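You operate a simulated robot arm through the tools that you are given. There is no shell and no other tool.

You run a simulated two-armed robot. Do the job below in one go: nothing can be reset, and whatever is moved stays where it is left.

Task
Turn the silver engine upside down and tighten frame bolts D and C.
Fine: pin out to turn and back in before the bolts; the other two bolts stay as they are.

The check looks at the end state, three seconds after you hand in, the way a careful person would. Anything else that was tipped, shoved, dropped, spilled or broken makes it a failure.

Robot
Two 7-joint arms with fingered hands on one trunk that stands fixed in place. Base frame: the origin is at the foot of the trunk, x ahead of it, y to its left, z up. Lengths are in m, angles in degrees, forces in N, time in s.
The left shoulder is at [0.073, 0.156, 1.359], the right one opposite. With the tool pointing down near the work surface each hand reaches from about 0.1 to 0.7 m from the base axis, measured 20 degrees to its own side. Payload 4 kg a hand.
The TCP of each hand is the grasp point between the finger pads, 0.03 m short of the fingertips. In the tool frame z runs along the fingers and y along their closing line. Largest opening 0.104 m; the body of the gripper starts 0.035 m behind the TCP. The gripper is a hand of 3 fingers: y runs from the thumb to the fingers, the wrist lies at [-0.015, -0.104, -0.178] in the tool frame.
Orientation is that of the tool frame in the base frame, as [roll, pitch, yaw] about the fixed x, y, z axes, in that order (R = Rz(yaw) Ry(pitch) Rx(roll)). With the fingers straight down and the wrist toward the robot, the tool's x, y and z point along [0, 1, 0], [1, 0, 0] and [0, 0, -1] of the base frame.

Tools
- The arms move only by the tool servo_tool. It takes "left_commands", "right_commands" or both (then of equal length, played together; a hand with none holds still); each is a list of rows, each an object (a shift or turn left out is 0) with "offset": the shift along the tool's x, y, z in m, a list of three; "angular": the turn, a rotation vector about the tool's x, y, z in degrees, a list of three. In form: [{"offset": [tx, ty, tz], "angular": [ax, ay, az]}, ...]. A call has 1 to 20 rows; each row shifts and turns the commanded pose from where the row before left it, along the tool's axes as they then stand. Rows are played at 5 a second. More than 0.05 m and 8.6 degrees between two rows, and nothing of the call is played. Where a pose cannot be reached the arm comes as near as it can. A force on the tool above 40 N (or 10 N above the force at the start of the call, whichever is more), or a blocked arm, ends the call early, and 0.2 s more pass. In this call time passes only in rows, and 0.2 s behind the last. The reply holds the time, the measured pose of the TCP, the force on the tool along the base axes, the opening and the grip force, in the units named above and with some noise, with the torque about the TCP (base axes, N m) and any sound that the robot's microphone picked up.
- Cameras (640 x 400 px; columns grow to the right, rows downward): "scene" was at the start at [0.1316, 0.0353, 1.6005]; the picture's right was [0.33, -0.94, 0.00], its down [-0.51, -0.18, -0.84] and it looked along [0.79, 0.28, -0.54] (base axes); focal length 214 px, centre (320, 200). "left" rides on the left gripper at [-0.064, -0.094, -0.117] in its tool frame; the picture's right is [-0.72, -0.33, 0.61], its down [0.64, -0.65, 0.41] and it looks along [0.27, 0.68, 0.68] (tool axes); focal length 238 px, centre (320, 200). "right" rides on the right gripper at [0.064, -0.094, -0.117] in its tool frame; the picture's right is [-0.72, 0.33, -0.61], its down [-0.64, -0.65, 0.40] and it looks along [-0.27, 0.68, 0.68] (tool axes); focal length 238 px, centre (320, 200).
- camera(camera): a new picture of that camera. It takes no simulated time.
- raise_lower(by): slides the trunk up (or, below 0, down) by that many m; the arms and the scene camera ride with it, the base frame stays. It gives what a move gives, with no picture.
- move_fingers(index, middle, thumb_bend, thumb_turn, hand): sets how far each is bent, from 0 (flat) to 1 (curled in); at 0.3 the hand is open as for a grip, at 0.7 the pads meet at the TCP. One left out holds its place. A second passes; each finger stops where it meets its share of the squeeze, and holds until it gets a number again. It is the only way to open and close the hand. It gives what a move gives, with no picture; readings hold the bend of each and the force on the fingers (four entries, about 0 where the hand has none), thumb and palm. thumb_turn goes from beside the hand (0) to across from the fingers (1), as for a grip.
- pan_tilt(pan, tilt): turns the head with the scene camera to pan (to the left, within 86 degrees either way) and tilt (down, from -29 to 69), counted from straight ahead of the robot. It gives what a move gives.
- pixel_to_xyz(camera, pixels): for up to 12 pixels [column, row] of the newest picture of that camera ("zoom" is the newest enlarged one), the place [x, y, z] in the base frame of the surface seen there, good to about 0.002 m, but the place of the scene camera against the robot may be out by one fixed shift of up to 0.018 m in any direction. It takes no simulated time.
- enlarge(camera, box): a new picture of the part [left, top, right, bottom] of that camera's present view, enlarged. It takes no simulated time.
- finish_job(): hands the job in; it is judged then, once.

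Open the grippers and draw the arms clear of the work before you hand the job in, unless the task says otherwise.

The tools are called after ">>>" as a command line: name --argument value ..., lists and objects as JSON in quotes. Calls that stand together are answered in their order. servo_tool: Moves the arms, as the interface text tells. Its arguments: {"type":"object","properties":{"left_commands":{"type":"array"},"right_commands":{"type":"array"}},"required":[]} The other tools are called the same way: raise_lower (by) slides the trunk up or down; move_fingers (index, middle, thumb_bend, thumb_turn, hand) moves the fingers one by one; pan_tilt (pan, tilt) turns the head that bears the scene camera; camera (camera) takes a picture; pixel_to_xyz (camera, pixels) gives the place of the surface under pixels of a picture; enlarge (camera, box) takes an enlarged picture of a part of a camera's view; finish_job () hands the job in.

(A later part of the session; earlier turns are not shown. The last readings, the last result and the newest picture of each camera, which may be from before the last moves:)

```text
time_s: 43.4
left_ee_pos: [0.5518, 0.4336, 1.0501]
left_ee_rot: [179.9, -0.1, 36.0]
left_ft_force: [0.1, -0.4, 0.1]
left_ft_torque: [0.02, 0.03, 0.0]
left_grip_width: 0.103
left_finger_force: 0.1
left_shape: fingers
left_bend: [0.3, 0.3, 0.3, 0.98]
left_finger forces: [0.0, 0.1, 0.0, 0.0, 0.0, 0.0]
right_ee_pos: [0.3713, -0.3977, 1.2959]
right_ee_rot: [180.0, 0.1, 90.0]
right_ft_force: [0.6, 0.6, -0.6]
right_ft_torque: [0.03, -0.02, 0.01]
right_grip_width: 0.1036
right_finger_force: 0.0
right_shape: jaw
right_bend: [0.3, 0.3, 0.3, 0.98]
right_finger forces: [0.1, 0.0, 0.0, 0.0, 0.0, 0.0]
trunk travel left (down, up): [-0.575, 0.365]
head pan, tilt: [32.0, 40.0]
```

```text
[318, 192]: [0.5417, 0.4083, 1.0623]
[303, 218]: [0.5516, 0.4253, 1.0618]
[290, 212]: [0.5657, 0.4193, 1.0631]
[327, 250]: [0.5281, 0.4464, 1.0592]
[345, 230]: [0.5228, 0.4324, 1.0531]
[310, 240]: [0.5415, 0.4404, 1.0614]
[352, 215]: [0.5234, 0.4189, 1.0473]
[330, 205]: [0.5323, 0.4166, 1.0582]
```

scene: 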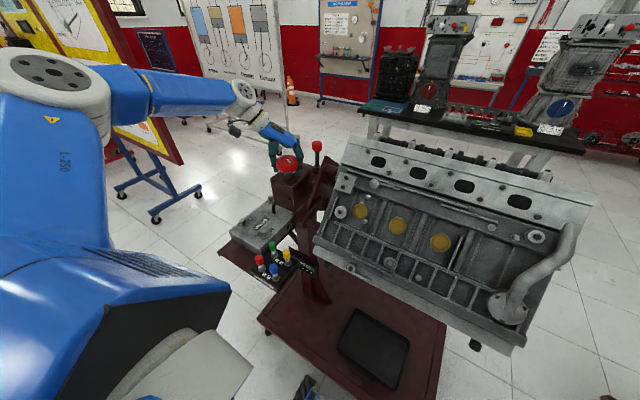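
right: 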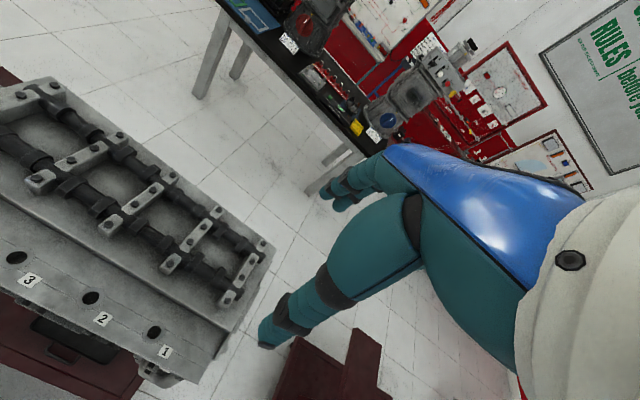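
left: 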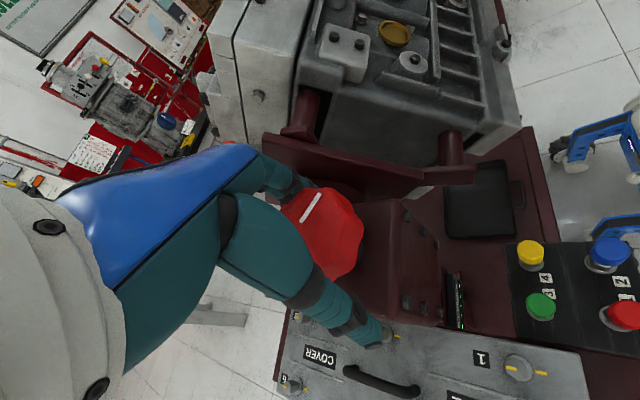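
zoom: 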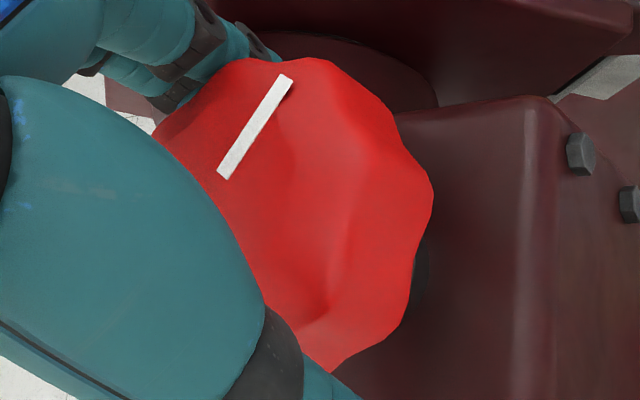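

Knob mark is now at −120°, matching the hand, and the lines put the centre at about (0.554, 0.431). I shift there while swinging the open hand back to yaw ~164.

>>> servo_tool --left_commands '[{"offset": [0, 0.003, 0], "angular": [0, 0, -8]}, {"angular": [0, 0, -8]}, {"angular": [0, 0, -8]}, {"angular": [0, 0, -8]}, {"angular": [0, 0, -8]}, {"angular": [0, 0, -8]}, {"angular": [0, 0, -8]}, {"angular": [0, 0, -8]}, {"angular": [0, 0, -8]}, {"angular": [0, 0, -8]}, {"angular": [0, 0, -8]}, {"angular": [0, 0, -8]}, {"angular": [0, 0, -8]}, {"angular": [0, 0, -8]}, {"angular": [0, 0, -8]}, {"angular": [0, 0, -8]}]'

>>> move_fingers --hand "left" --index 0.75 --middle 0.75 --thumb_bend 0.75

>>> camera --camera "left"

>>> camera --camera "scene"

```text
time_s: 46.8
left_ee_pos: [0.5547, 0.4298, 1.0486]
left_ee_rot: [-180.0, 0.0, 164.0]
left_ft_force: [0.4, 1.1, -0.1]
left_ft_torque: [0.02, -0.01, -0.01]
left_grip_width: 0.103
left_finger_force: 0.1
left_shape: fingers
left_bend: [0.3, 0.3, 0.3, 0.98]
left_finger forces: [0.0, 0.1, 0.0, 0.1, 0.1, 0.0]
right_ee_pos: [0.3737, -0.3987, 1.2955]
right_ee_rot: [-179.9, 0.0, 90.0]
right_ft_force: [-0.7, 0.6, 0.2]
right_ft_torque: [-0.04, 0.02, 0.0]
right_grip_width: 0.1037
right_finger_force: 0.1
right_shape: jaw
right_bend: [0.3, 0.3, 0.3, 0.98]
right_finger forces: [0.1, 0.0, 0.0, 0.0, 0.1, 0.0]
trunk travel left (down, up): [-0.575, 0.365]
head pan, tilt: [32.0, 40.0]
```

```text
time_s: 47.8
left_ee_pos: [0.5529, 0.4303, 1.0486]
left_ee_rot: [-179.9, -0.1, 164.0]
left_ft_force: [-6.6, -4.1, -9.4]
left_ft_torque: [0.26, 0.05, 0.01]
left_grip_width: 0.0566
left_finger_force: 34.7
left_shape: fingers
left_bend: [0.41, 0.55, 0.57, 0.96]
left_finger forces: [17.4, 15.1, 0.1, 0.1, 37.3, 0.1]
right_ee_pos: [0.3714, -0.3989, 1.2955]
right_ee_rot: [-180.0, -0.1, 90.0]
right_ft_force: [-1.1, 0.3, 0.1]
right_ft_torque: [0.0, -0.02, 0.0]
right_grip_width: 0.1036
right_finger_force: 0.1
right_shape: jaw
right_bend: [0.3, 0.3, 0.3, 0.98]
right_finger forces: [0.0, 0.1, 0.0, 0.0, 0.0, 0.0]
trunk travel left (down, up): [-0.575, 0.365]
head pan, tilt: [32.0, 40.0]
```

```text
taken
```

left: 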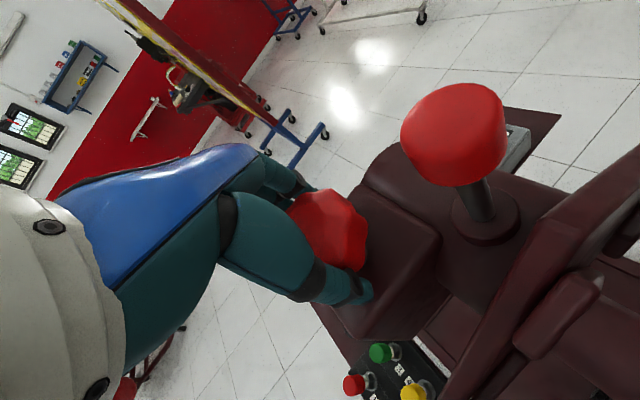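

```text
taken
```

scene: 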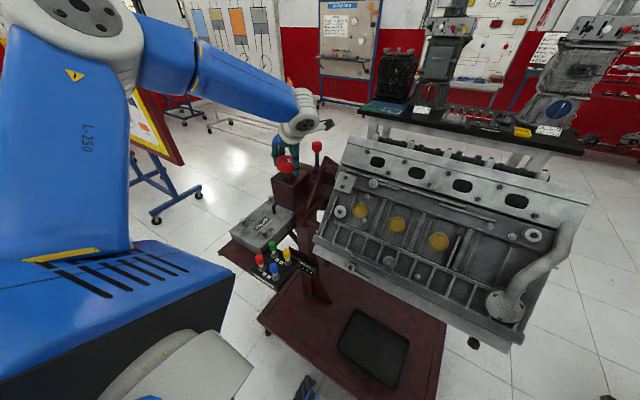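

Grip is 35 N. I stroke clockwise 72° first and check the forces.

>>> servo_tool --left_commands '[{"angular": [0, 0, 6]}, {"angular": [0, 0, 6]}, {"angular": [0, 0, 6]}, {"angular": [0, 0, 6]}, {"angular": [0, 0, 6]}, {"angular": [0, 0, 6]}, {"angular": [0, 0, 6]}, {"angular": [0, 0, 6]}, {"angular": [0, 0, 6]}, {"angular": [0, 0, 6]}, {"angular": [0, 0, 6]}, {"angular": [0, 0, 6]}]'

>>> camera --camera "scene"

>>> camera --camera "left"

```text
time_s: 50.4
left_ee_pos: [0.5545, 0.4322, 1.049]
left_ee_rot: [179.9, 0.1, 92.0]
left_ft_force: [-3.2, 0.5, -7.4]
left_ft_torque: [0.16, -0.05, 0.05]
left_grip_width: 0.0564
left_finger_force: 33.5
left_shape: fingers
left_bend: [0.41, 0.55, 0.58, 0.95]
left_finger forces: [18.0, 14.9, 0.1, 0.0, 34.1, 0.0]
right_ee_pos: [0.3722, -0.3975, 1.2964]
right_ee_rot: [180.0, 0.1, 90.0]
right_ft_force: [0.5, 0.9, 0.1]
right_ft_torque: [0.02, -0.03, 0.01]
right_grip_width: 0.1036
right_finger_force: 0.1
right_shape: jaw
right_bend: [0.3, 0.3, 0.3, 0.98]
right_finger forces: [0.0, 0.1, 0.0, 0.1, 0.0, 0.0]
trunk travel left (down, up): [-0.575, 0.365]
head pan, tilt: [32.0, 40.0]
```

```text
taken
```

scene: 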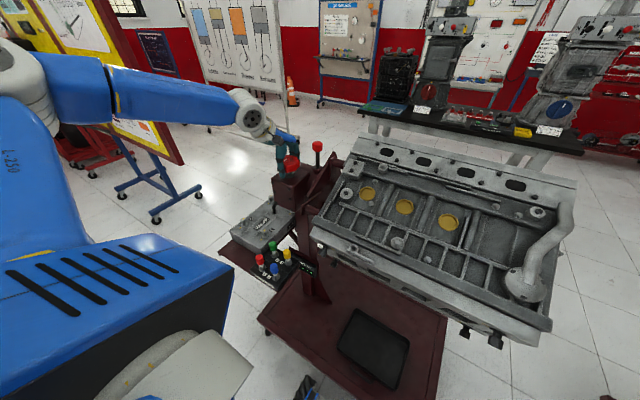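

```text
taken
```

left: 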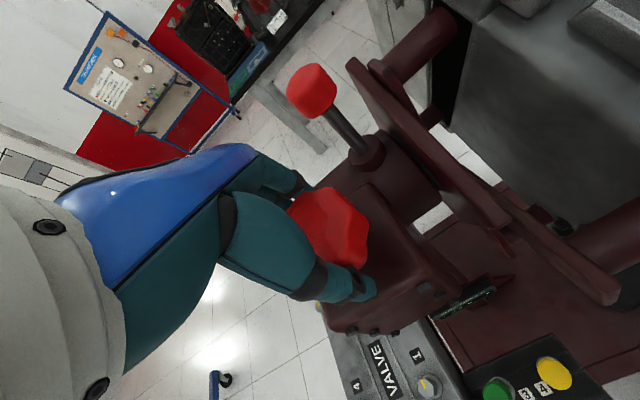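

Forces are low with the corrected centre; the engine is at ~62°. I continue the stroke to yaw ~28.

>>> servo_tool --left_commands '[{"angular": [0, 0, 6]}, {"angular": [0, 0, 6]}, {"angular": [0, 0, 6]}, {"angular": [0, 0, 6]}, {"angular": [0, 0, 6]}, {"angular": [0, 0, 6]}, {"angular": [0, 0, 6]}, {"angular": [0, 0, 6]}, {"angular": [0, 0, 6]}, {"angular": [0, 0, 6]}]'

>>> move_fingers --hand "left" --index 0.3 --middle 0.3 --thumb_bend 0.3

>>> camera --camera "scene"

>>> enlarge --camera "scene" --box '[260, 130, 320, 180]'

```text
time_s: 52.6
left_ee_pos: [0.5567, 0.4317, 1.0479]
left_ee_rot: [179.9, 0.1, 31.8]
left_ft_force: [7.1, 2.1, -1.8]
left_ft_torque: [0.06, -0.08, 0.11]
left_grip_width: 0.0563
left_finger_force: 32.8
left_shape: fingers
left_bend: [0.4, 0.55, 0.59, 0.95]
left_finger forces: [18.7, 16.5, 0.0, 0.1, 30.2, 0.0]
right_ee_pos: [0.3745, -0.3984, 1.2965]
right_ee_rot: [-179.9, 0.0, 90.1]
right_ft_force: [-0.8, -0.8, 0.3]
right_ft_torque: [-0.02, -0.02, -0.01]
right_grip_width: 0.1036
right_finger_force: 0.0
right_shape: jaw
right_bend: [0.3, 0.3, 0.3, 0.98]
right_finger forces: [0.0, 0.1, 0.0, 0.0, 0.0, 0.0]
trunk travel left (down, up): [-0.575, 0.365]
head pan, tilt: [32.0, 40.0]
```

```text
time_s: 53.6
left_ee_pos: [0.5556, 0.4319, 1.0494]
left_ee_rot: [179.9, 0.1, 32.0]
left_ft_force: [-0.2, -0.7, -0.4]
left_ft_torque: [-0.01, 0.0, 0.04]
left_grip_width: 0.1027
left_finger_force: 0.0
left_shape: fingers
left_bend: [0.3, 0.3, 0.3, 0.97]
left_finger forces: [0.0, 0.0, 0.0, 0.0, 0.0, 0.1]
right_ee_pos: [0.3723, -0.3977, 1.2955]
right_ee_rot: [-180.0, 0.1, 90.1]
right_ft_force: [-0.1, 0.6, 0.0]
right_ft_torque: [0.01, -0.02, -0.01]
right_grip_width: 0.1037
right_finger_force: 0.1
right_shape: jaw
right_bend: [0.3, 0.3, 0.3, 0.98]
right_finger forces: [0.0, 0.0, 0.0, 0.0, 0.0, 0.1]
trunk travel left (down, up): [-0.575, 0.365]
head pan, tilt: [32.0, 40.0]
```

```text
taken
```

scene: 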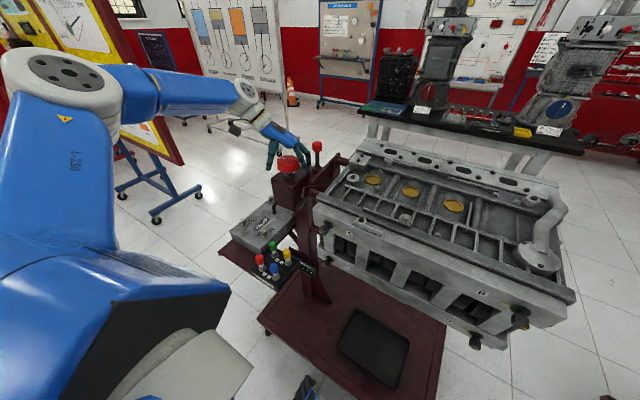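

```text
8.00 times, centred on (290, 155) of scene
```

zoom: 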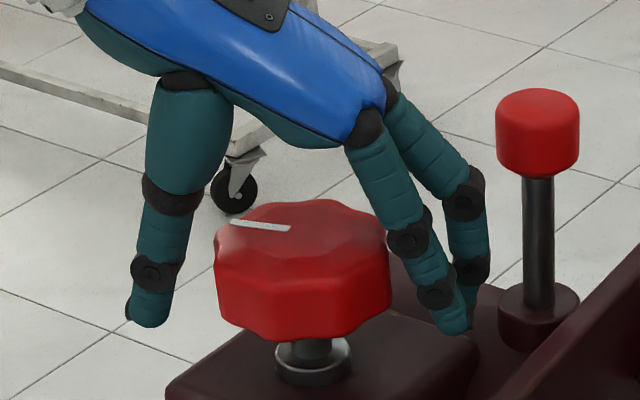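

The engine is now ~84° over and its underside faces me with labelled bolts at the corners. I enlarge it.

>>> enlarge --camera "scene" --box '[300, 190, 580, 360]'

>>> enlarge --camera "scene" --box '[430, 270, 570, 360]'

>>> enlarge --camera "scene" --box '[300, 200, 400, 280]'

```text
2.29 times, centred on (440, 275) of scene
```

zoom: 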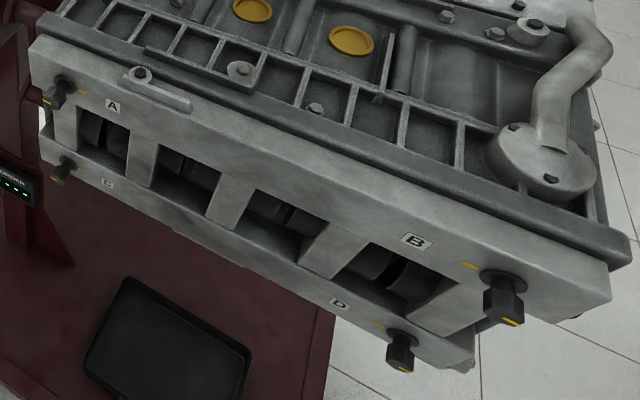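

```text
4.44 times, centred on (500, 315) of scene
```

zoom: 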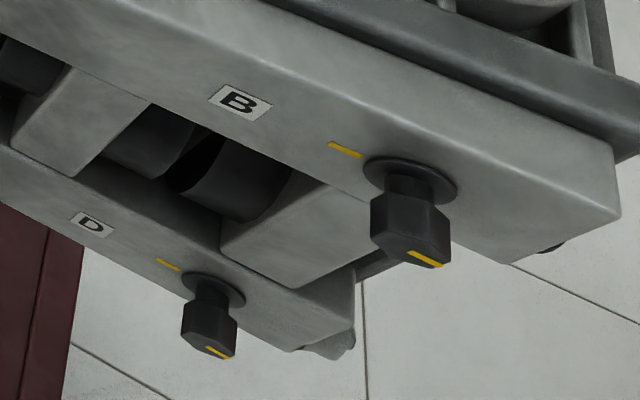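

```text
5.00 times, centred on (350, 240) of scene
```

zoom: 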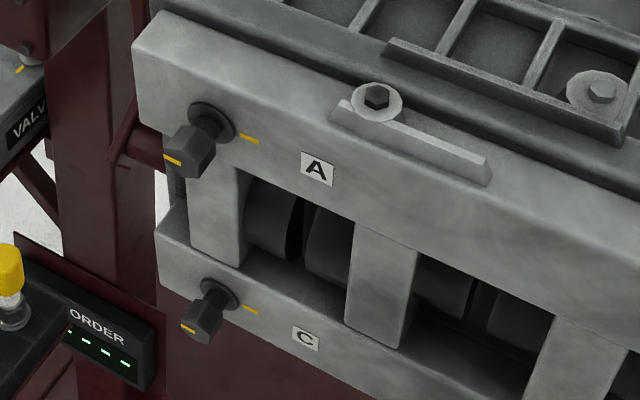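

Bolts A–D sit at the frame corners, each with a yellow mark on its head and one on the frame. I carry on turning: swing back to yaw 164 and grip again.

>>> servo_tool --left_commands '[{"offset": [0, 0.0005, 0], "angular": [0, 0, -8]}, {"angular": [0, 0, -8]}, {"angular": [0, 0, -8]}, {"angular": [0, 0, -8]}, {"angular": [0, 0, -8]}, {"angular": [0, 0, -8]}, {"angular": [0, 0, -8]}, {"angular": [0, 0, -8]}, {"angular": [0, 0, -8]}, {"angular": [0, 0, -8]}, {"angular": [0, 0, -8]}, {"angular": [0, 0, -8]}, {"angular": [0, 0, -8]}, {"angular": [0, 0, -8]}, {"angular": [0, 0, -8]}, {"angular": [0, 0, -8]}, {"angular": [0, 0, -4]}]'

>>> move_fingers --hand "left" --index 0.75 --middle 0.75 --thumb_bend 0.75

>>> servo_tool --left_commands '[{"angular": [0, 0, 6]}, {"angular": [0, 0, 6]}, {"angular": [0, 0, 6]}, {"angular": [0, 0, 6]}, {"angular": [0, 0, 6]}, {"angular": [0, 0, 6]}, {"angular": [0, 0, 6]}, {"angular": [0, 0, 6]}, {"angular": [0, 0, 6]}, {"angular": [0, 0, 6]}]'

>>> camera --camera "scene"

>>> camera --camera "left"

```text
time_s: 57.2
left_ee_pos: [0.5548, 0.4306, 1.049]
left_ee_rot: [180.0, -0.1, 164.1]
left_ft_force: [-1.2, 0.5, 0.0]
left_ft_torque: [0.02, 0.01, -0.01]
left_grip_width: 0.1028
left_finger_force: 0.1
left_shape: fingers
left_bend: [0.3, 0.3, 0.3, 0.97]
left_finger forces: [0.0, 0.1, 0.1, 0.0, 0.0, 0.0]
right_ee_pos: [0.3716, -0.3982, 1.294]
right_ee_rot: [-180.0, 0.0, 90.0]
right_ft_force: [0.0, -0.2, -0.2]
right_ft_torque: [0.0, -0.01, -0.03]
right_grip_width: 0.1037
right_finger_force: 0.0
right_shape: jaw
right_bend: [0.3, 0.3, 0.3, 0.98]
right_finger forces: [0.0, 0.0, 0.1, 0.0, 0.0, 0.1]
trunk travel left (down, up): [-0.575, 0.365]
head pan, tilt: [32.0, 40.0]
```

```text
time_s: 58.2
left_ee_pos: [0.5536, 0.4296, 1.0478]
left_ee_rot: [-180.0, -0.1, 164.0]
left_ft_force: [-5.9, -3.5, -5.8]
left_ft_torque: [0.16, 0.09, -0.01]
left_grip_width: 0.0559
left_finger_force: 33.4
left_shape: fingers
left_bend: [0.41, 0.55, 0.57, 0.96]
left_finger forces: [16.0, 15.3, 0.0, 0.0, 36.5, 0.1]
right_ee_pos: [0.3712, -0.3995, 1.297]
right_ee_rot: [-179.9, 0.0, 90.0]
right_ft_force: [0.2, -0.2, -0.8]
right_ft_torque: [0.0, -0.01, 0.02]
right_grip_width: 0.1037
right_finger_force: 0.1
right_shape: jaw
right_bend: [0.3, 0.3, 0.3, 0.98]
right_finger forces: [0.0, 0.1, 0.0, 0.0, 0.1, 0.1]
trunk travel left (down, up): [-0.575, 0.365]
head pan, tilt: [32.0, 40.0]
```

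```text
time_s: 60.4
left_ee_pos: [0.5548, 0.4314, 1.0472]
left_ee_rot: [-180.0, 0.0, 103.7]
left_ft_force: [-4.8, -0.4, -8.3]
left_ft_torque: [0.15, 0.02, 0.1]
left_grip_width: 0.0554
left_finger_force: 33.2
left_shape: fingers
left_bend: [0.41, 0.55, 0.57, 0.94]
left_finger forces: [16.5, 14.9, 0.0, 0.0, 35.2, 0.1]
right_ee_pos: [0.3719, -0.3976, 1.2965]
right_ee_rot: [-179.8, 0.1, 90.0]
right_ft_force: [0.5, -0.2, 0.1]
right_ft_torque: [-0.02, -0.02, 0.02]
right_grip_width: 0.1038
right_finger_force: 0.1
right_shape: jaw
right_bend: [0.3, 0.3, 0.3, 0.98]
right_finger forces: [0.0, 0.0, 0.0, 0.0, 0.0, 0.1]
trunk travel left (down, up): [-0.575, 0.365]
head pan, tilt: [32.0, 40.0]
```

```text
taken
```

scene: 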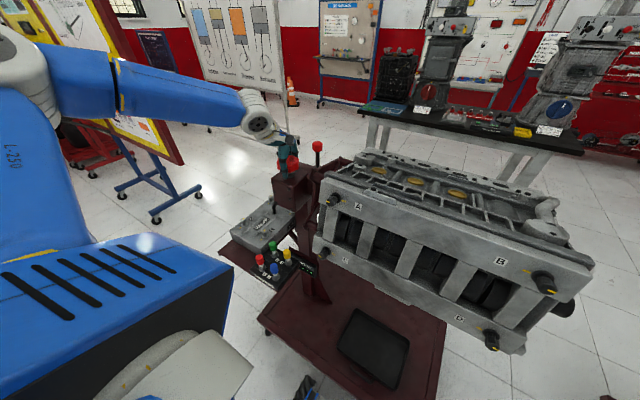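

```text
taken
```

left: 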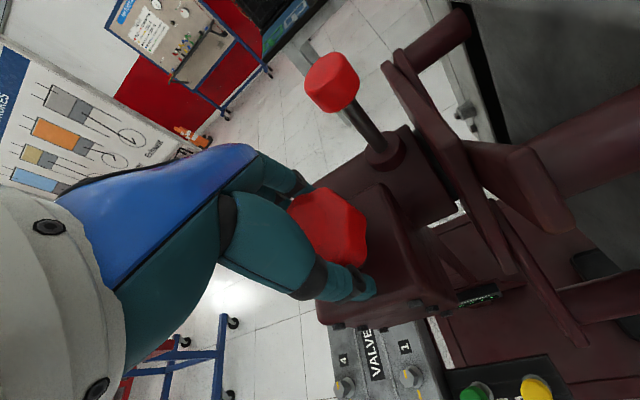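

Engine ~104° now, moving smoothly. I continue 72° more, then release and look.

>>> servo_tool --left_commands '[{"angular": [0, 0, 6]}, {"angular": [0, 0, 6]}, {"angular": [0, 0, 6]}, {"angular": [0, 0, 6]}, {"angular": [0, 0, 6]}, {"angular": [0, 0, 6]}, {"angular": [0, 0, 6]}, {"angular": [0, 0, 6]}, {"angular": [0, 0, 6]}, {"angular": [0, 0, 6]}, {"angular": [0, 0, 6]}, {"angular": [0, 0, 6]}]'

>>> move_fingers --hand "left" --index 0.3 --middle 0.3 --thumb_bend 0.3

>>> camera --camera "scene"

>>> enlarge --camera "scene" --box '[260, 130, 320, 180]'

```text
time_s: 63.0
left_ee_pos: [0.556, 0.4311, 1.0476]
left_ee_rot: [179.8, -0.1, 31.8]
left_ft_force: [5.2, 2.0, -2.0]
left_ft_torque: [0.1, -0.01, 0.12]
left_grip_width: 0.055
left_finger_force: 31.9
left_shape: fingers
left_bend: [0.4, 0.55, 0.59, 0.95]
left_finger forces: [16.5, 16.2, 0.1, 0.1, 31.0, 0.0]
right_ee_pos: [0.3733, -0.3964, 1.2955]
right_ee_rot: [-179.9, -0.1, 90.0]
right_ft_force: [-0.2, 0.0, 0.7]
right_ft_torque: [-0.01, 0.04, -0.03]
right_grip_width: 0.104
right_finger_force: 0.0
right_shape: jaw
right_bend: [0.3, 0.3, 0.3, 0.98]
right_finger forces: [0.0, 0.0, 0.0, 0.0, 0.0, 0.0]
trunk travel left (down, up): [-0.575, 0.365]
head pan, tilt: [32.0, 40.0]
```

```text
time_s: 64.0
left_ee_pos: [0.5545, 0.4292, 1.0495]
left_ee_rot: [179.9, 0.0, 32.0]
left_ft_force: [0.0, -0.4, 0.0]
left_ft_torque: [0.0, 0.0, -0.01]
left_grip_width: 0.103
left_finger_force: 0.1
left_shape: fingers
left_bend: [0.3, 0.3, 0.3, 0.97]
left_finger forces: [0.0, 0.0, 0.0, 0.0, 0.0, 0.1]
right_ee_pos: [0.3717, -0.3988, 1.2966]
right_ee_rot: [-179.9, 0.0, 90.0]
right_ft_force: [0.5, 0.6, 0.8]
right_ft_torque: [0.01, 0.01, -0.02]
right_grip_width: 0.1035
right_finger_force: 0.0
right_shape: jaw
right_bend: [0.3, 0.3, 0.3, 0.98]
right_finger forces: [0.0, 0.1, 0.0, 0.0, 0.1, 0.1]
trunk travel left (down, up): [-0.575, 0.365]
head pan, tilt: [32.0, 40.0]
```

```text
taken
```

scene: 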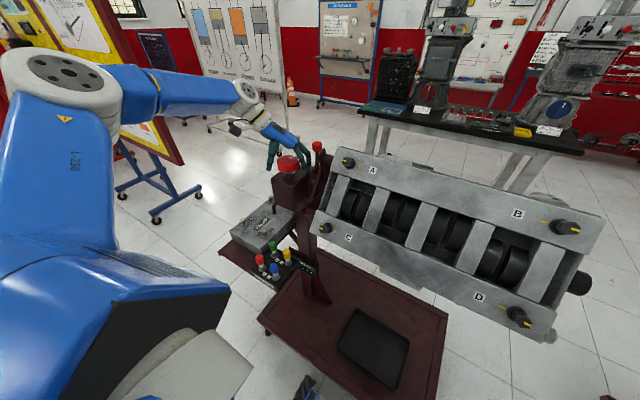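

```text
8.00 times, centred on (290, 155) of scene
```

zoom: 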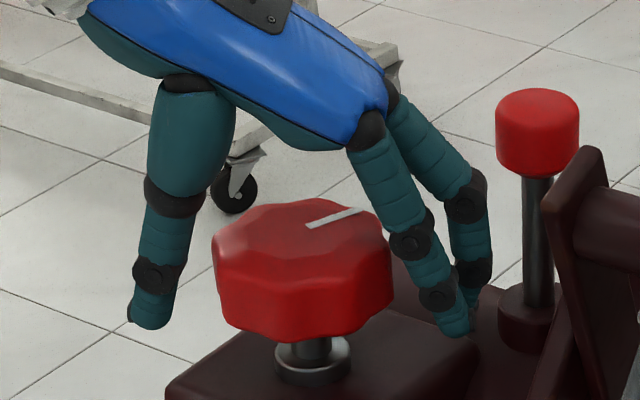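

384° of knob so far, engine ~128°. Another full stroke: swing back, grip, turn 132°.

>>> servo_tool --left_commands '[{"offset": [0, 0, 0], "angular": [0, 0, -8]}, {"angular": [0, 0, -8]}, {"angular": [0, 0, -8]}, {"angular": [0, 0, -8]}, {"angular": [0, 0, -8]}, {"angular": [0, 0, -8]}, {"angular": [0, 0, -8]}, {"angular": [0, 0, -8]}, {"angular": [0, 0, -8]}, {"angular": [0, 0, -8]}, {"angular": [0, 0, -8]}, {"angular": [0, 0, -8]}, {"angular": [0, 0, -8]}, {"angular": [0, 0, -8]}, {"angular": [0, 0, -8]}, {"angular": [0, 0, -8]}, {"angular": [0, 0, -4]}]'

>>> move_fingers --hand "left" --index 0.75 --middle 0.75 --thumb_bend 0.75

>>> servo_tool --left_commands '[{"angular": [0, 0, 6]}, {"angular": [0, 0, 6]}, {"angular": [0, 0, 6]}, {"angular": [0, 0, 6]}, {"angular": [0, 0, 6]}, {"angular": [0, 0, 6]}, {"angular": [0, 0, 6]}, {"angular": [0, 0, 6]}, {"angular": [0, 0, 6]}, {"angular": [0, 0, 6]}, {"angular": [0, 0, 6]}, {"angular": [0, 0, 6]}]'

>>> camera --camera "scene"

```text
time_s: 67.6
left_ee_pos: [0.5553, 0.4294, 1.0496]
left_ee_rot: [180.0, -0.1, 164.1]
left_ft_force: [0.4, 0.3, 0.5]
left_ft_torque: [0.03, 0.03, 0.01]
left_grip_width: 0.1026
left_finger_force: 0.1
left_shape: fingers
left_bend: [0.3, 0.3, 0.3, 0.97]
left_finger forces: [0.0, 0.0, 0.0, 0.0, 0.0, 0.0]
right_ee_pos: [0.3719, -0.3987, 1.2961]
right_ee_rot: [-180.0, 0.0, 90.0]
right_ft_force: [0.9, 0.0, 0.0]
right_ft_torque: [-0.01, -0.01, 0.01]
right_grip_width: 0.1039
right_finger_force: 0.0
right_shape: jaw
right_bend: [0.3, 0.3, 0.3, 0.98]
right_finger forces: [0.0, 0.0, 0.0, 0.1, 0.0, 0.1]
trunk travel left (down, up): [-0.575, 0.365]
head pan, tilt: [32.0, 40.0]
```

```text
time_s: 68.6
left_ee_pos: [0.5529, 0.4302, 1.0488]
left_ee_rot: [179.9, -0.1, 164.0]
left_ft_force: [-6.1, -4.4, -7.0]
left_ft_torque: [0.24, 0.05, 0.01]
left_grip_width: 0.0551
left_finger_force: 31.9
left_shape: fingers
left_bend: [0.41, 0.56, 0.57, 0.96]
left_finger forces: [16.8, 11.8, 0.1, 0.0, 35.2, 0.1]
right_ee_pos: [0.3713, -0.4007, 1.2947]
right_ee_rot: [180.0, -0.1, 89.9]
right_ft_force: [-0.9, 0.9, 0.0]
right_ft_torque: [0.02, -0.01, -0.01]
right_grip_width: 0.1033
right_finger_force: 0.0
right_shape: jaw
right_bend: [0.3, 0.3, 0.3, 0.98]
right_finger forces: [0.1, 0.1, 0.0, 0.0, 0.0, 0.1]
trunk travel left (down, up): [-0.575, 0.365]
head pan, tilt: [32.0, 40.0]
```

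```text
time_s: 71.2
left_ee_pos: [0.5548, 0.4316, 1.049]
left_ee_rot: [180.0, 0.0, 91.9]
left_ft_force: [-5.5, -1.3, -6.9]
left_ft_torque: [0.24, -0.13, 0.05]
left_grip_width: 0.0552
left_finger_force: 32.3
left_shape: fingers
left_bend: [0.41, 0.57, 0.57, 0.94]
left_finger forces: [17.2, 12.2, 0.1, 0.0, 35.0, 0.1]
right_ee_pos: [0.3723, -0.3961, 1.2959]
right_ee_rot: [-180.0, 0.0, 90.0]
right_ft_force: [1.2, -0.2, 0.4]
right_ft_torque: [-0.02, -0.04, 0.02]
right_grip_width: 0.1038
right_finger_force: 0.0
right_shape: jaw
right_bend: [0.3, 0.3, 0.3, 0.98]
right_finger forces: [0.0, 0.0, 0.0, 0.1, 0.0, 0.1]
trunk travel left (down, up): [-0.575, 0.365]
head pan, tilt: [32.0, 40.0]
```

```text
taken
```

scene: 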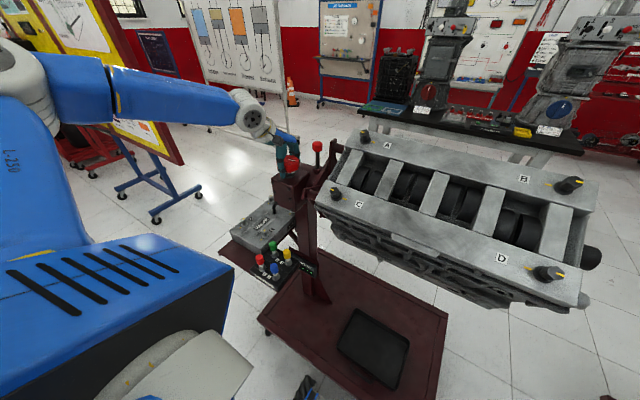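

Engine ~152°. I turn 60° more and then measure the tilt of the frame face.

>>> servo_tool --left_commands '[{"angular": [0, 0, 6]}, {"angular": [0, 0, 6]}, {"angular": [0, 0, 6]}, {"angular": [0, 0, 6]}, {"angular": [0, 0, 6]}, {"angular": [0, 0, 6]}, {"angular": [0, 0, 6]}, {"angular": [0, 0, 6]}, {"angular": [0, 0, 6]}, {"angular": [0, 0, 6]}]'

>>> camera --camera "scene"

>>> pixel_to_xyz --camera "scene" --pixels '[[370, 195], [400, 205], [450, 225], [400, 140], [450, 150], [500, 165], [480, 240], [540, 175]]'

```text
time_s: 73.4
left_ee_pos: [0.5556, 0.4316, 1.0472]
left_ee_rot: [179.9, 0.0, 31.8]
left_ft_force: [4.1, 2.2, -1.9]
left_ft_torque: [-0.01, -0.1, 0.11]
left_grip_width: 0.055
left_finger_force: 31.1
left_shape: fingers
left_bend: [0.4, 0.57, 0.58, 0.95]
left_finger forces: [17.6, 13.6, 0.0, 0.0, 31.1, 0.0]
right_ee_pos: [0.3732, -0.3978, 1.2952]
right_ee_rot: [-179.8, 0.0, 89.9]
right_ft_force: [0.3, 0.1, -0.6]
right_ft_torque: [-0.05, 0.02, -0.01]
right_grip_width: 0.1038
right_finger_force: 0.2
right_shape: jaw
right_bend: [0.3, 0.3, 0.3, 0.98]
right_finger forces: [0.0, 0.1, 0.0, 0.0, 0.1, 0.0]
trunk travel left (down, up): [-0.575, 0.365]
head pan, tilt: [32.0, 40.0]
```

```text
taken
```

scene: 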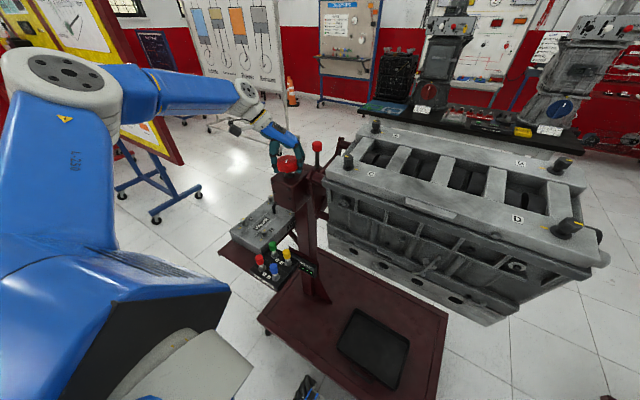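

```text
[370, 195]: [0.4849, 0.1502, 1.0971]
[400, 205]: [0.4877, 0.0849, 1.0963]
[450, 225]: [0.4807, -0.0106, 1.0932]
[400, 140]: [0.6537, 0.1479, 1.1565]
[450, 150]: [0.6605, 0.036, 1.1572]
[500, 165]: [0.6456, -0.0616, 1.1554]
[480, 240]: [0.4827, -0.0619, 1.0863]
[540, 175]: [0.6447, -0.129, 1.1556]
```

I measure the slope on each rail from points across its width to find the engine's actual angle.

>>> enlarge --camera "scene" --box '[320, 110, 480, 240]'

>>> pixel_to_xyz --camera "scene" --pixels '[[395, 180], [393, 190], [390, 200], [440, 195], [436, 205], [432, 215], [420, 137], [418, 142], [416, 147], [385, 165], [375, 180], [365, 190]]'

```text
3.08 times, centred on (400, 175) of scene
```

zoom: 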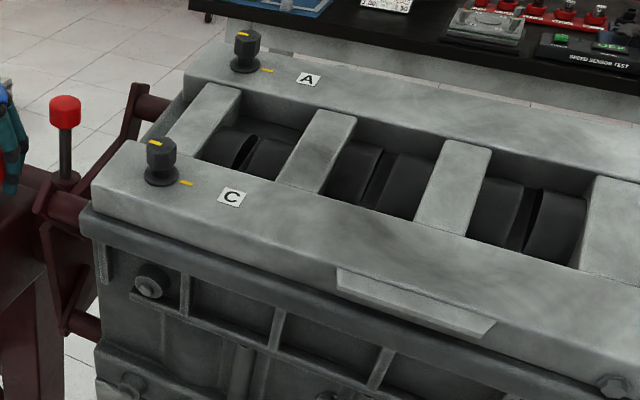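

```text
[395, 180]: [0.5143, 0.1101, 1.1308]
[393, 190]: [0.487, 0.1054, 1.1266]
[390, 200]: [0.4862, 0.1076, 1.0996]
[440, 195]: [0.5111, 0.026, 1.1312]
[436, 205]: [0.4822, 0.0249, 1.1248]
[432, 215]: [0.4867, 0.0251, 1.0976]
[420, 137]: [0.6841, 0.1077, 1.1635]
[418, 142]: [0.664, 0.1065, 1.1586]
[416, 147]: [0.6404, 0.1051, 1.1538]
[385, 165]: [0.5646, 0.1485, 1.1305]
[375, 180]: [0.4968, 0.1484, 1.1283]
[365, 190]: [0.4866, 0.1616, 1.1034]
```

Slope is about 9–10°, so the engine is at ~171°. I re-grip at mid range (yaw ~92) for the last ~25–30°.

>>> move_fingers --hand "left" --index 0.3 --middle 0.3 --thumb_bend 0.3

>>> servo_tool --left_commands '[{"angular": [0, 0, -8]}, {"angular": [0, 0, -8]}, {"angular": [0, 0, -8]}, {"angular": [0, 0, -8]}, {"angular": [0, 0, -8]}, {"angular": [0, 0, -8]}, {"angular": [0, 0, -8]}, {"angular": [0, 0, -8]}]'

>>> move_fingers --hand "left" --index 0.75 --middle 0.75 --thumb_bend 0.75

>>> servo_tool --left_commands '[{"angular": [0, 0, 5]}, {"angular": [0, 0, 5]}, {"angular": [0, 0, 5]}, {"angular": [0, 0, 5]}]'

>>> camera --camera "scene"

>>> pixel_to_xyz --camera "scene" --pixels '[[395, 180], [440, 195], [490, 210], [420, 137], [418, 142], [470, 152], [520, 165], [400, 175]]'

```text
time_s: 74.4
left_ee_pos: [0.5553, 0.43, 1.0493]
left_ee_rot: [-180.0, 0.0, 32.0]
left_ft_force: [-0.4, 0.2, 0.8]
left_ft_torque: [0.01, -0.02, 0.0]
left_grip_width: 0.1027
left_finger_force: 0.0
left_shape: fingers
left_bend: [0.3, 0.3, 0.3, 0.97]
left_finger forces: [0.0, 0.0, 0.0, 0.0, 0.0, 0.1]
right_ee_pos: [0.3725, -0.399, 1.2958]
right_ee_rot: [-180.0, 0.0, 90.0]
right_ft_force: [-0.1, 0.7, 0.6]
right_ft_torque: [0.0, -0.03, 0.02]
right_grip_width: 0.1038
right_finger_force: 0.1
right_shape: jaw
right_bend: [0.3, 0.3, 0.3, 0.98]
right_finger forces: [0.0, 0.0, 0.1, 0.0, 0.1, 0.0]
trunk travel left (down, up): [-0.575, 0.365]
head pan, tilt: [32.0, 40.0]
```

```text
time_s: 76.2
left_ee_pos: [0.5557, 0.43, 1.049]
left_ee_rot: [179.9, 0.0, 96.0]
left_ft_force: [0.2, -0.3, 0.2]
left_ft_torque: [0.0, 0.01, 0.02]
left_grip_width: 0.1029
left_finger_force: 0.1
left_shape: fingers
left_bend: [0.3, 0.3, 0.3, 0.97]
left_finger forces: [0.0, 0.0, 0.0, 0.0, 0.0, 0.1]
right_ee_pos: [0.3733, -0.4001, 1.2955]
right_ee_rot: [180.0, -0.1, 89.9]
right_ft_force: [-0.7, 0.3, 0.0]
right_ft_torque: [0.02, -0.02, -0.01]
right_grip_width: 0.1037
right_finger_force: 0.1
right_shape: jaw
right_bend: [0.3, 0.3, 0.3, 0.98]
right_finger forces: [0.0, 0.1, 0.0, 0.0, 0.0, 0.0]
trunk travel left (down, up): [-0.575, 0.365]
head pan, tilt: [32.0, 40.0]
```

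```text
time_s: 77.2
left_ee_pos: [0.5536, 0.4312, 1.0481]
left_ee_rot: [-179.9, 0.0, 96.0]
left_ft_force: [-3.1, -0.1, -4.2]
left_ft_torque: [0.1, -0.04, -0.04]
left_grip_width: 0.0552
left_finger_force: 34.0
left_shape: fingers
left_bend: [0.4, 0.55, 0.57, 0.95]
left_finger forces: [17.4, 14.8, 0.1, 0.0, 35.6, 0.1]
right_ee_pos: [0.3711, -0.3981, 1.2962]
right_ee_rot: [180.0, -0.1, 90.0]
right_ft_force: [0.1, 0.0, 0.9]
right_ft_torque: [0.0, -0.02, 0.02]
right_grip_width: 0.1038
right_finger_force: 0.0
right_shape: jaw
right_bend: [0.3, 0.3, 0.3, 0.98]
right_finger forces: [0.1, 0.1, 0.0, 0.0, 0.0, 0.1]
trunk travel left (down, up): [-0.575, 0.365]
head pan, tilt: [32.0, 40.0]
```

```text
time_s: 78.2
left_ee_pos: [0.5548, 0.4324, 1.0485]
left_ee_rot: [-180.0, 0.1, 75.8]
left_ft_force: [-3.0, 2.2, -5.3]
left_ft_torque: [0.12, 0.03, 0.07]
left_grip_width: 0.0551
left_finger_force: 34.1
left_shape: fingers
left_bend: [0.4, 0.55, 0.58, 0.95]
left_finger forces: [17.9, 15.5, 0.0, 0.1, 34.5, 0.0]
right_ee_pos: [0.373, -0.3968, 1.2958]
right_ee_rot: [179.9, 0.1, 90.0]
right_ft_force: [-0.2, 0.6, 0.5]
right_ft_torque: [0.0, -0.01, 0.02]
right_grip_width: 0.1035
right_finger_force: 0.1
right_shape: jaw
right_bend: [0.3, 0.3, 0.3, 0.98]
right_finger forces: [0.1, 0.0, 0.1, 0.0, 0.0, 0.0]
trunk travel left (down, up): [-0.575, 0.365]
head pan, tilt: [32.0, 40.0]
```

```text
taken
```

scene: 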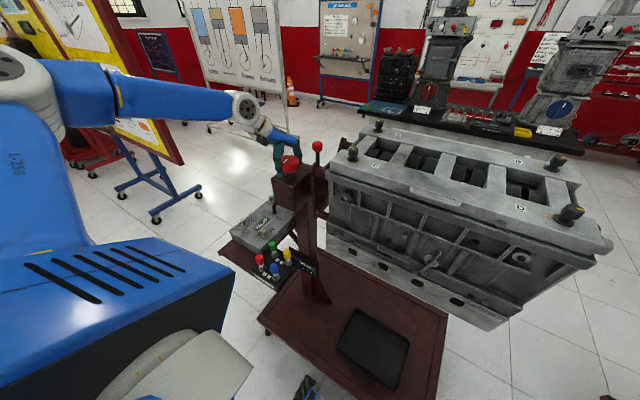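

```text
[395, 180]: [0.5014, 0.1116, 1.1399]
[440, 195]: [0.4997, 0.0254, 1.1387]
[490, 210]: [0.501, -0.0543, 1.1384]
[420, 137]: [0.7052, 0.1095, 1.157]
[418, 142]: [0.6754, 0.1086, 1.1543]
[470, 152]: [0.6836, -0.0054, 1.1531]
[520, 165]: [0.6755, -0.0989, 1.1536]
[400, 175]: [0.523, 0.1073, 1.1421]
```

Slope is now ~4.8°. I turn a further 6° and re-measure.

>>> servo_tool --left_commands '[{"angular": [0, 0, 4]}, {"angular": [0, 0, 4]}]'

>>> camera --camera "scene"

>>> pixel_to_xyz --camera "scene" --pixels '[[395, 178], [440, 193], [490, 208], [390, 188], [435, 205], [480, 220], [420, 137], [418, 142], [470, 152], [520, 165], [410, 137], [460, 147]]'

```text
time_s: 78.8
left_ee_pos: [0.5547, 0.4319, 1.0482]
left_ee_rot: [-179.9, 0.0, 67.9]
left_ft_force: [-1.4, 3.0, -6.4]
left_ft_torque: [0.12, 0.05, 0.04]
left_grip_width: 0.0551
left_finger_force: 33.7
left_shape: fingers
left_bend: [0.4, 0.55, 0.58, 0.95]
left_finger forces: [18.0, 15.9, 0.0, 0.0, 33.9, 0.0]
right_ee_pos: [0.3723, -0.3967, 1.2962]
right_ee_rot: [180.0, 0.2, 90.0]
right_ft_force: [-0.2, -0.5, 0.4]
right_ft_torque: [0.02, -0.01, 0.01]
right_grip_width: 0.1036
right_finger_force: 0.1
right_shape: jaw
right_bend: [0.3, 0.3, 0.3, 0.98]
right_finger forces: [0.0, 0.1, 0.1, 0.0, 0.0, 0.1]
trunk travel left (down, up): [-0.575, 0.365]
head pan, tilt: [32.0, 40.0]
```

```text
taken
```

scene: 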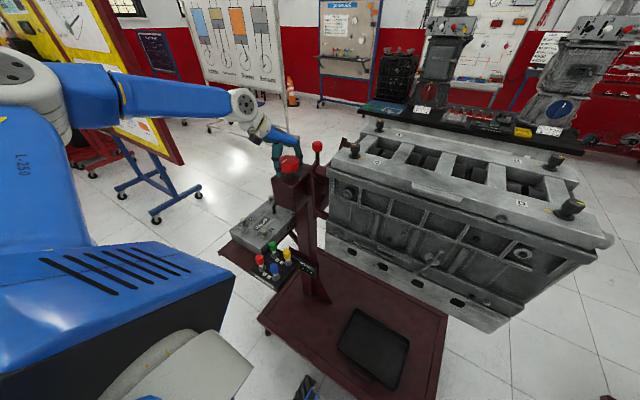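

```text
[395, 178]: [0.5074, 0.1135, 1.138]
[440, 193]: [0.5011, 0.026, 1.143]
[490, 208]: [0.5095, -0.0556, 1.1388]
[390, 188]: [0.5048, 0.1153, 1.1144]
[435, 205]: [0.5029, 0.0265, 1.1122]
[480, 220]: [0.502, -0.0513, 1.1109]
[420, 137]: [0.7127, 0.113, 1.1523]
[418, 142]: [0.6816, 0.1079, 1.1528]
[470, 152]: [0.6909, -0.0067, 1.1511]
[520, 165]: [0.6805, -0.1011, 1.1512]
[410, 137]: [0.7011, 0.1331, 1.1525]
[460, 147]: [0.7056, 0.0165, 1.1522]
```

Slope ~3.3° now. I turn 6° more and re-measure.

>>> servo_tool --left_commands '[{"angular": [0, 0, 3]}, {"angular": [0, 0, 3]}]'

>>> camera --camera "scene"

>>> pixel_to_xyz --camera "scene" --pixels '[[395, 176], [440, 191], [490, 206], [397, 172], [442, 187], [495, 202], [420, 137], [418, 142], [470, 152], [520, 165], [410, 137], [460, 147]]'

```text
time_s: 79.4
left_ee_pos: [0.5554, 0.433, 1.0477]
left_ee_rot: [180.0, 0.1, 61.9]
left_ft_force: [-1.7, 1.3, -6.5]
left_ft_torque: [0.15, 0.04, 0.1]
left_grip_width: 0.0552
left_finger_force: 34.3
left_shape: fingers
left_bend: [0.4, 0.55, 0.58, 0.95]
left_finger forces: [17.8, 16.0, 0.0, 0.0, 34.2, 0.1]
right_ee_pos: [0.3719, -0.3973, 1.2957]
right_ee_rot: [-179.9, 0.1, 90.0]
right_ft_force: [-0.3, -0.5, -0.7]
right_ft_torque: [0.03, -0.03, 0.01]
right_grip_width: 0.1038
right_finger_force: 0.0
right_shape: jaw
right_bend: [0.3, 0.3, 0.3, 0.98]
right_finger forces: [0.1, 0.0, 0.0, 0.0, 0.1, 0.0]
trunk travel left (down, up): [-0.575, 0.365]
head pan, tilt: [32.0, 40.0]
```

```text
taken
```

scene: 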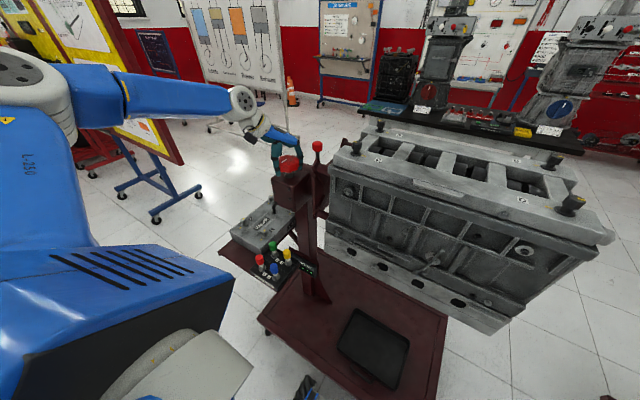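

```text
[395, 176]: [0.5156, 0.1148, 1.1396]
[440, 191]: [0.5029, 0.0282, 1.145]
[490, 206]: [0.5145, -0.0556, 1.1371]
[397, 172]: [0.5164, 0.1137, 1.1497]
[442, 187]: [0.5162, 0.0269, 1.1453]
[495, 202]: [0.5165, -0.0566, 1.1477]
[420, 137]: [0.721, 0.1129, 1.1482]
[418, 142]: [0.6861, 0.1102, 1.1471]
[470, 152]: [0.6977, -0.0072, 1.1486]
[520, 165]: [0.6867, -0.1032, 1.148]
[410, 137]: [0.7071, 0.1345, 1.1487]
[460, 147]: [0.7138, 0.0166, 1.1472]
```

Front rail z≈1.1476 and rear ≈1.148: the engine is level at ~180°. I release the knob and check its mark, which should now point opposite to where it began.

>>> move_fingers --hand "left" --index 0.3 --middle 0.3 --thumb_bend 0.3

>>> servo_tool --left_commands '[{"offset": [0, 0, -0.03], "angular": [0, 0, -6]}, {"offset": [0, 0, -0.03], "angular": [0, 0, -6]}, {"offset": [0, 0, -0.03], "angular": [0, 0, -6]}, {"offset": [0, 0, -0.03], "angular": [0, 0, -6]}, {"offset": [0, 0, -0.02], "angular": [0, 0, -4]}]'

>>> camera --camera "left"

>>> camera --camera "scene"

>>> enlarge --camera "scene" --box '[260, 130, 340, 190]'

```text
time_s: 80.4
left_ee_pos: [0.555, 0.4309, 1.0486]
left_ee_rot: [-180.0, 0.1, 62.1]
left_ft_force: [0.4, 0.4, -0.1]
left_ft_torque: [-0.01, 0.02, -0.01]
left_grip_width: 0.1024
left_finger_force: 0.0
left_shape: fingers
left_bend: [0.3, 0.3, 0.3, 0.97]
left_finger forces: [0.0, 0.0, 0.0, 0.0, 0.1, 0.0]
right_ee_pos: [0.372, -0.3986, 1.2953]
right_ee_rot: [180.0, -0.1, 90.1]
right_ft_force: [-0.5, 0.0, -0.7]
right_ft_torque: [0.02, 0.03, 0.0]
right_grip_width: 0.1036
right_finger_force: 0.1
right_shape: jaw
right_bend: [0.3, 0.3, 0.3, 0.98]
right_finger forces: [0.0, 0.0, 0.1, 0.0, 0.1, 0.0]
trunk travel left (down, up): [-0.575, 0.365]
head pan, tilt: [32.0, 40.0]
```

```text
time_s: 81.6
left_ee_pos: [0.5547, 0.4301, 1.1905]
left_ee_rot: [179.9, -0.1, 90.1]
left_ft_force: [-0.1, 1.0, 0.6]
left_ft_torque: [-0.01, 0.01, 0.02]
left_grip_width: 0.1029
left_finger_force: 0.1
left_shape: fingers
left_bend: [0.3, 0.3, 0.3, 0.97]
left_finger forces: [0.0, 0.0, 0.1, 0.0, 0.1, 0.0]
right_ee_pos: [0.3715, -0.3997, 1.2944]
right_ee_rot: [179.9, -0.1, 90.0]
right_ft_force: [1.1, 0.7, -0.9]
right_ft_torque: [0.0, -0.02, -0.01]
right_grip_width: 0.1037
right_finger_force: 0.0
right_shape: jaw
right_bend: [0.3, 0.3, 0.3, 0.98]
right_finger forces: [0.0, 0.0, 0.0, 0.0, 0.0, 0.0]
trunk travel left (down, up): [-0.575, 0.365]
head pan, tilt: [32.0, 40.0]
```

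```text
taken
```

left: 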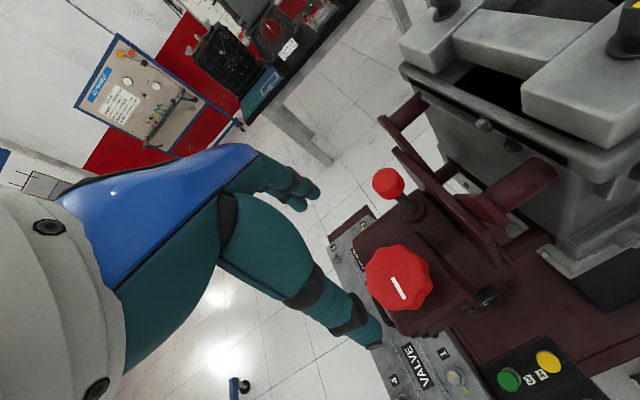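

```text
taken
```

scene: 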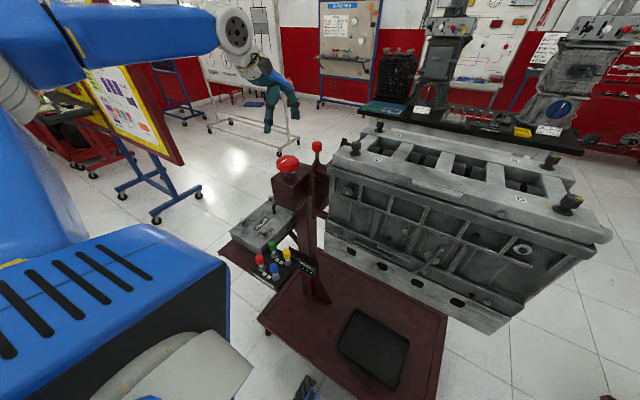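

```text
6.67 times, centred on (300, 160) of scene
```

zoom: 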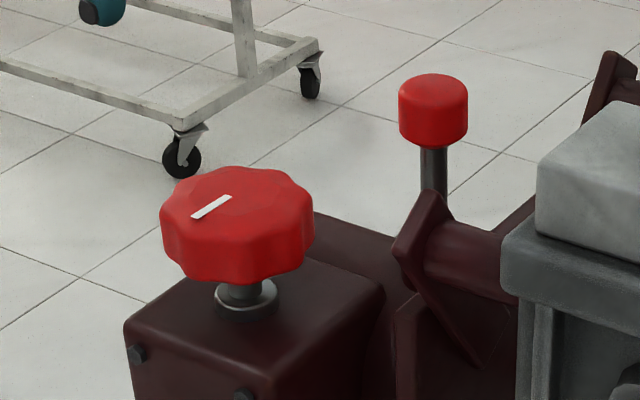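

The mark now points to −x, as expected for 540°. I measure its direction in the left view for a fine check.

>>> enlarge --camera "left" --box '[340, 220, 460, 320]'

>>> enlarge --camera "left" --box '[340, 150, 480, 260]'

```text
4.00 times, centred on (400, 270) of left
```

zoom: 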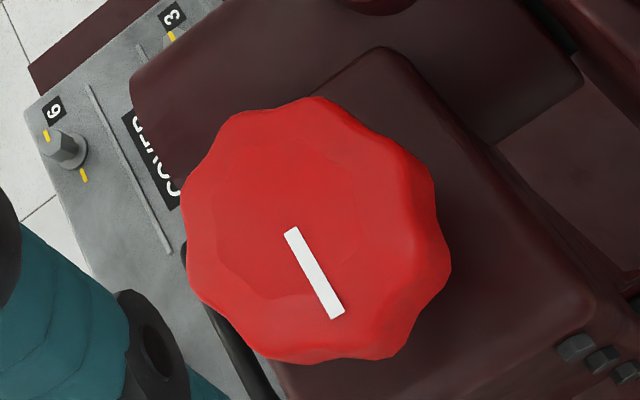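

```text
3.64 times, centred on (410, 205) of left
```

zoom: 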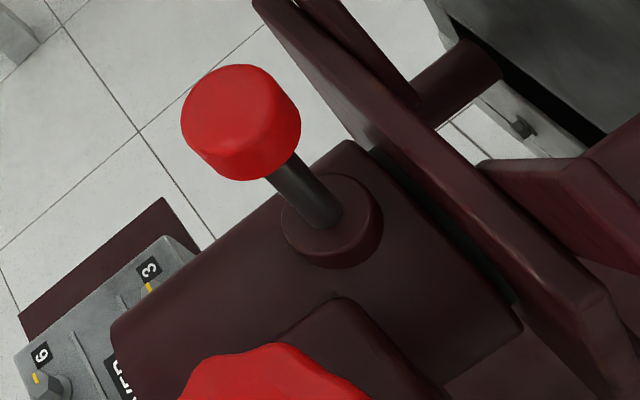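

>>> pixel_to_xyz --camera "left" --pixels '[[393, 278], [404.2, 298.7], [395.5, 282.5], [401.5, 294], [398.5, 288], [394, 280], [403, 297], [380, 188], [388, 175], [396, 190]]'

>>> pixel_to_xyz --camera "scene" --pixels '[[405, 170], [425, 177], [450, 185], [475, 193], [500, 202], [380, 165], [415, 138], [435, 142], [455, 147], [475, 153], [500, 160], [530, 168]]'

```text
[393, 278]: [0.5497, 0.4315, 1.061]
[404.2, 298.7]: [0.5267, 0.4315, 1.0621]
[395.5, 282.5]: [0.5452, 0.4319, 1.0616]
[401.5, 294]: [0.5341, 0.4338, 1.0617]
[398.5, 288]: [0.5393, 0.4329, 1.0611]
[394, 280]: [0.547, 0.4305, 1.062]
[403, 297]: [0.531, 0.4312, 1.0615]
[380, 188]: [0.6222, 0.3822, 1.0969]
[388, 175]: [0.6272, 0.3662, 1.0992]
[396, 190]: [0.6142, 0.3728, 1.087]
```

```text
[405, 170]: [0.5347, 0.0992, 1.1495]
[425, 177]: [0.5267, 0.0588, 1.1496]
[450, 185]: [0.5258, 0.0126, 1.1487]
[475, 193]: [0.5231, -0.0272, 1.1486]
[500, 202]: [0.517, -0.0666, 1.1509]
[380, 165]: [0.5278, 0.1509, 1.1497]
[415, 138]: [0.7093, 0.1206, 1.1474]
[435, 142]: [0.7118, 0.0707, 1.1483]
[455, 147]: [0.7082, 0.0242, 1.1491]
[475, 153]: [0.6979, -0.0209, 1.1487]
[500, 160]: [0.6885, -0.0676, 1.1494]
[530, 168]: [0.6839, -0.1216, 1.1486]
```

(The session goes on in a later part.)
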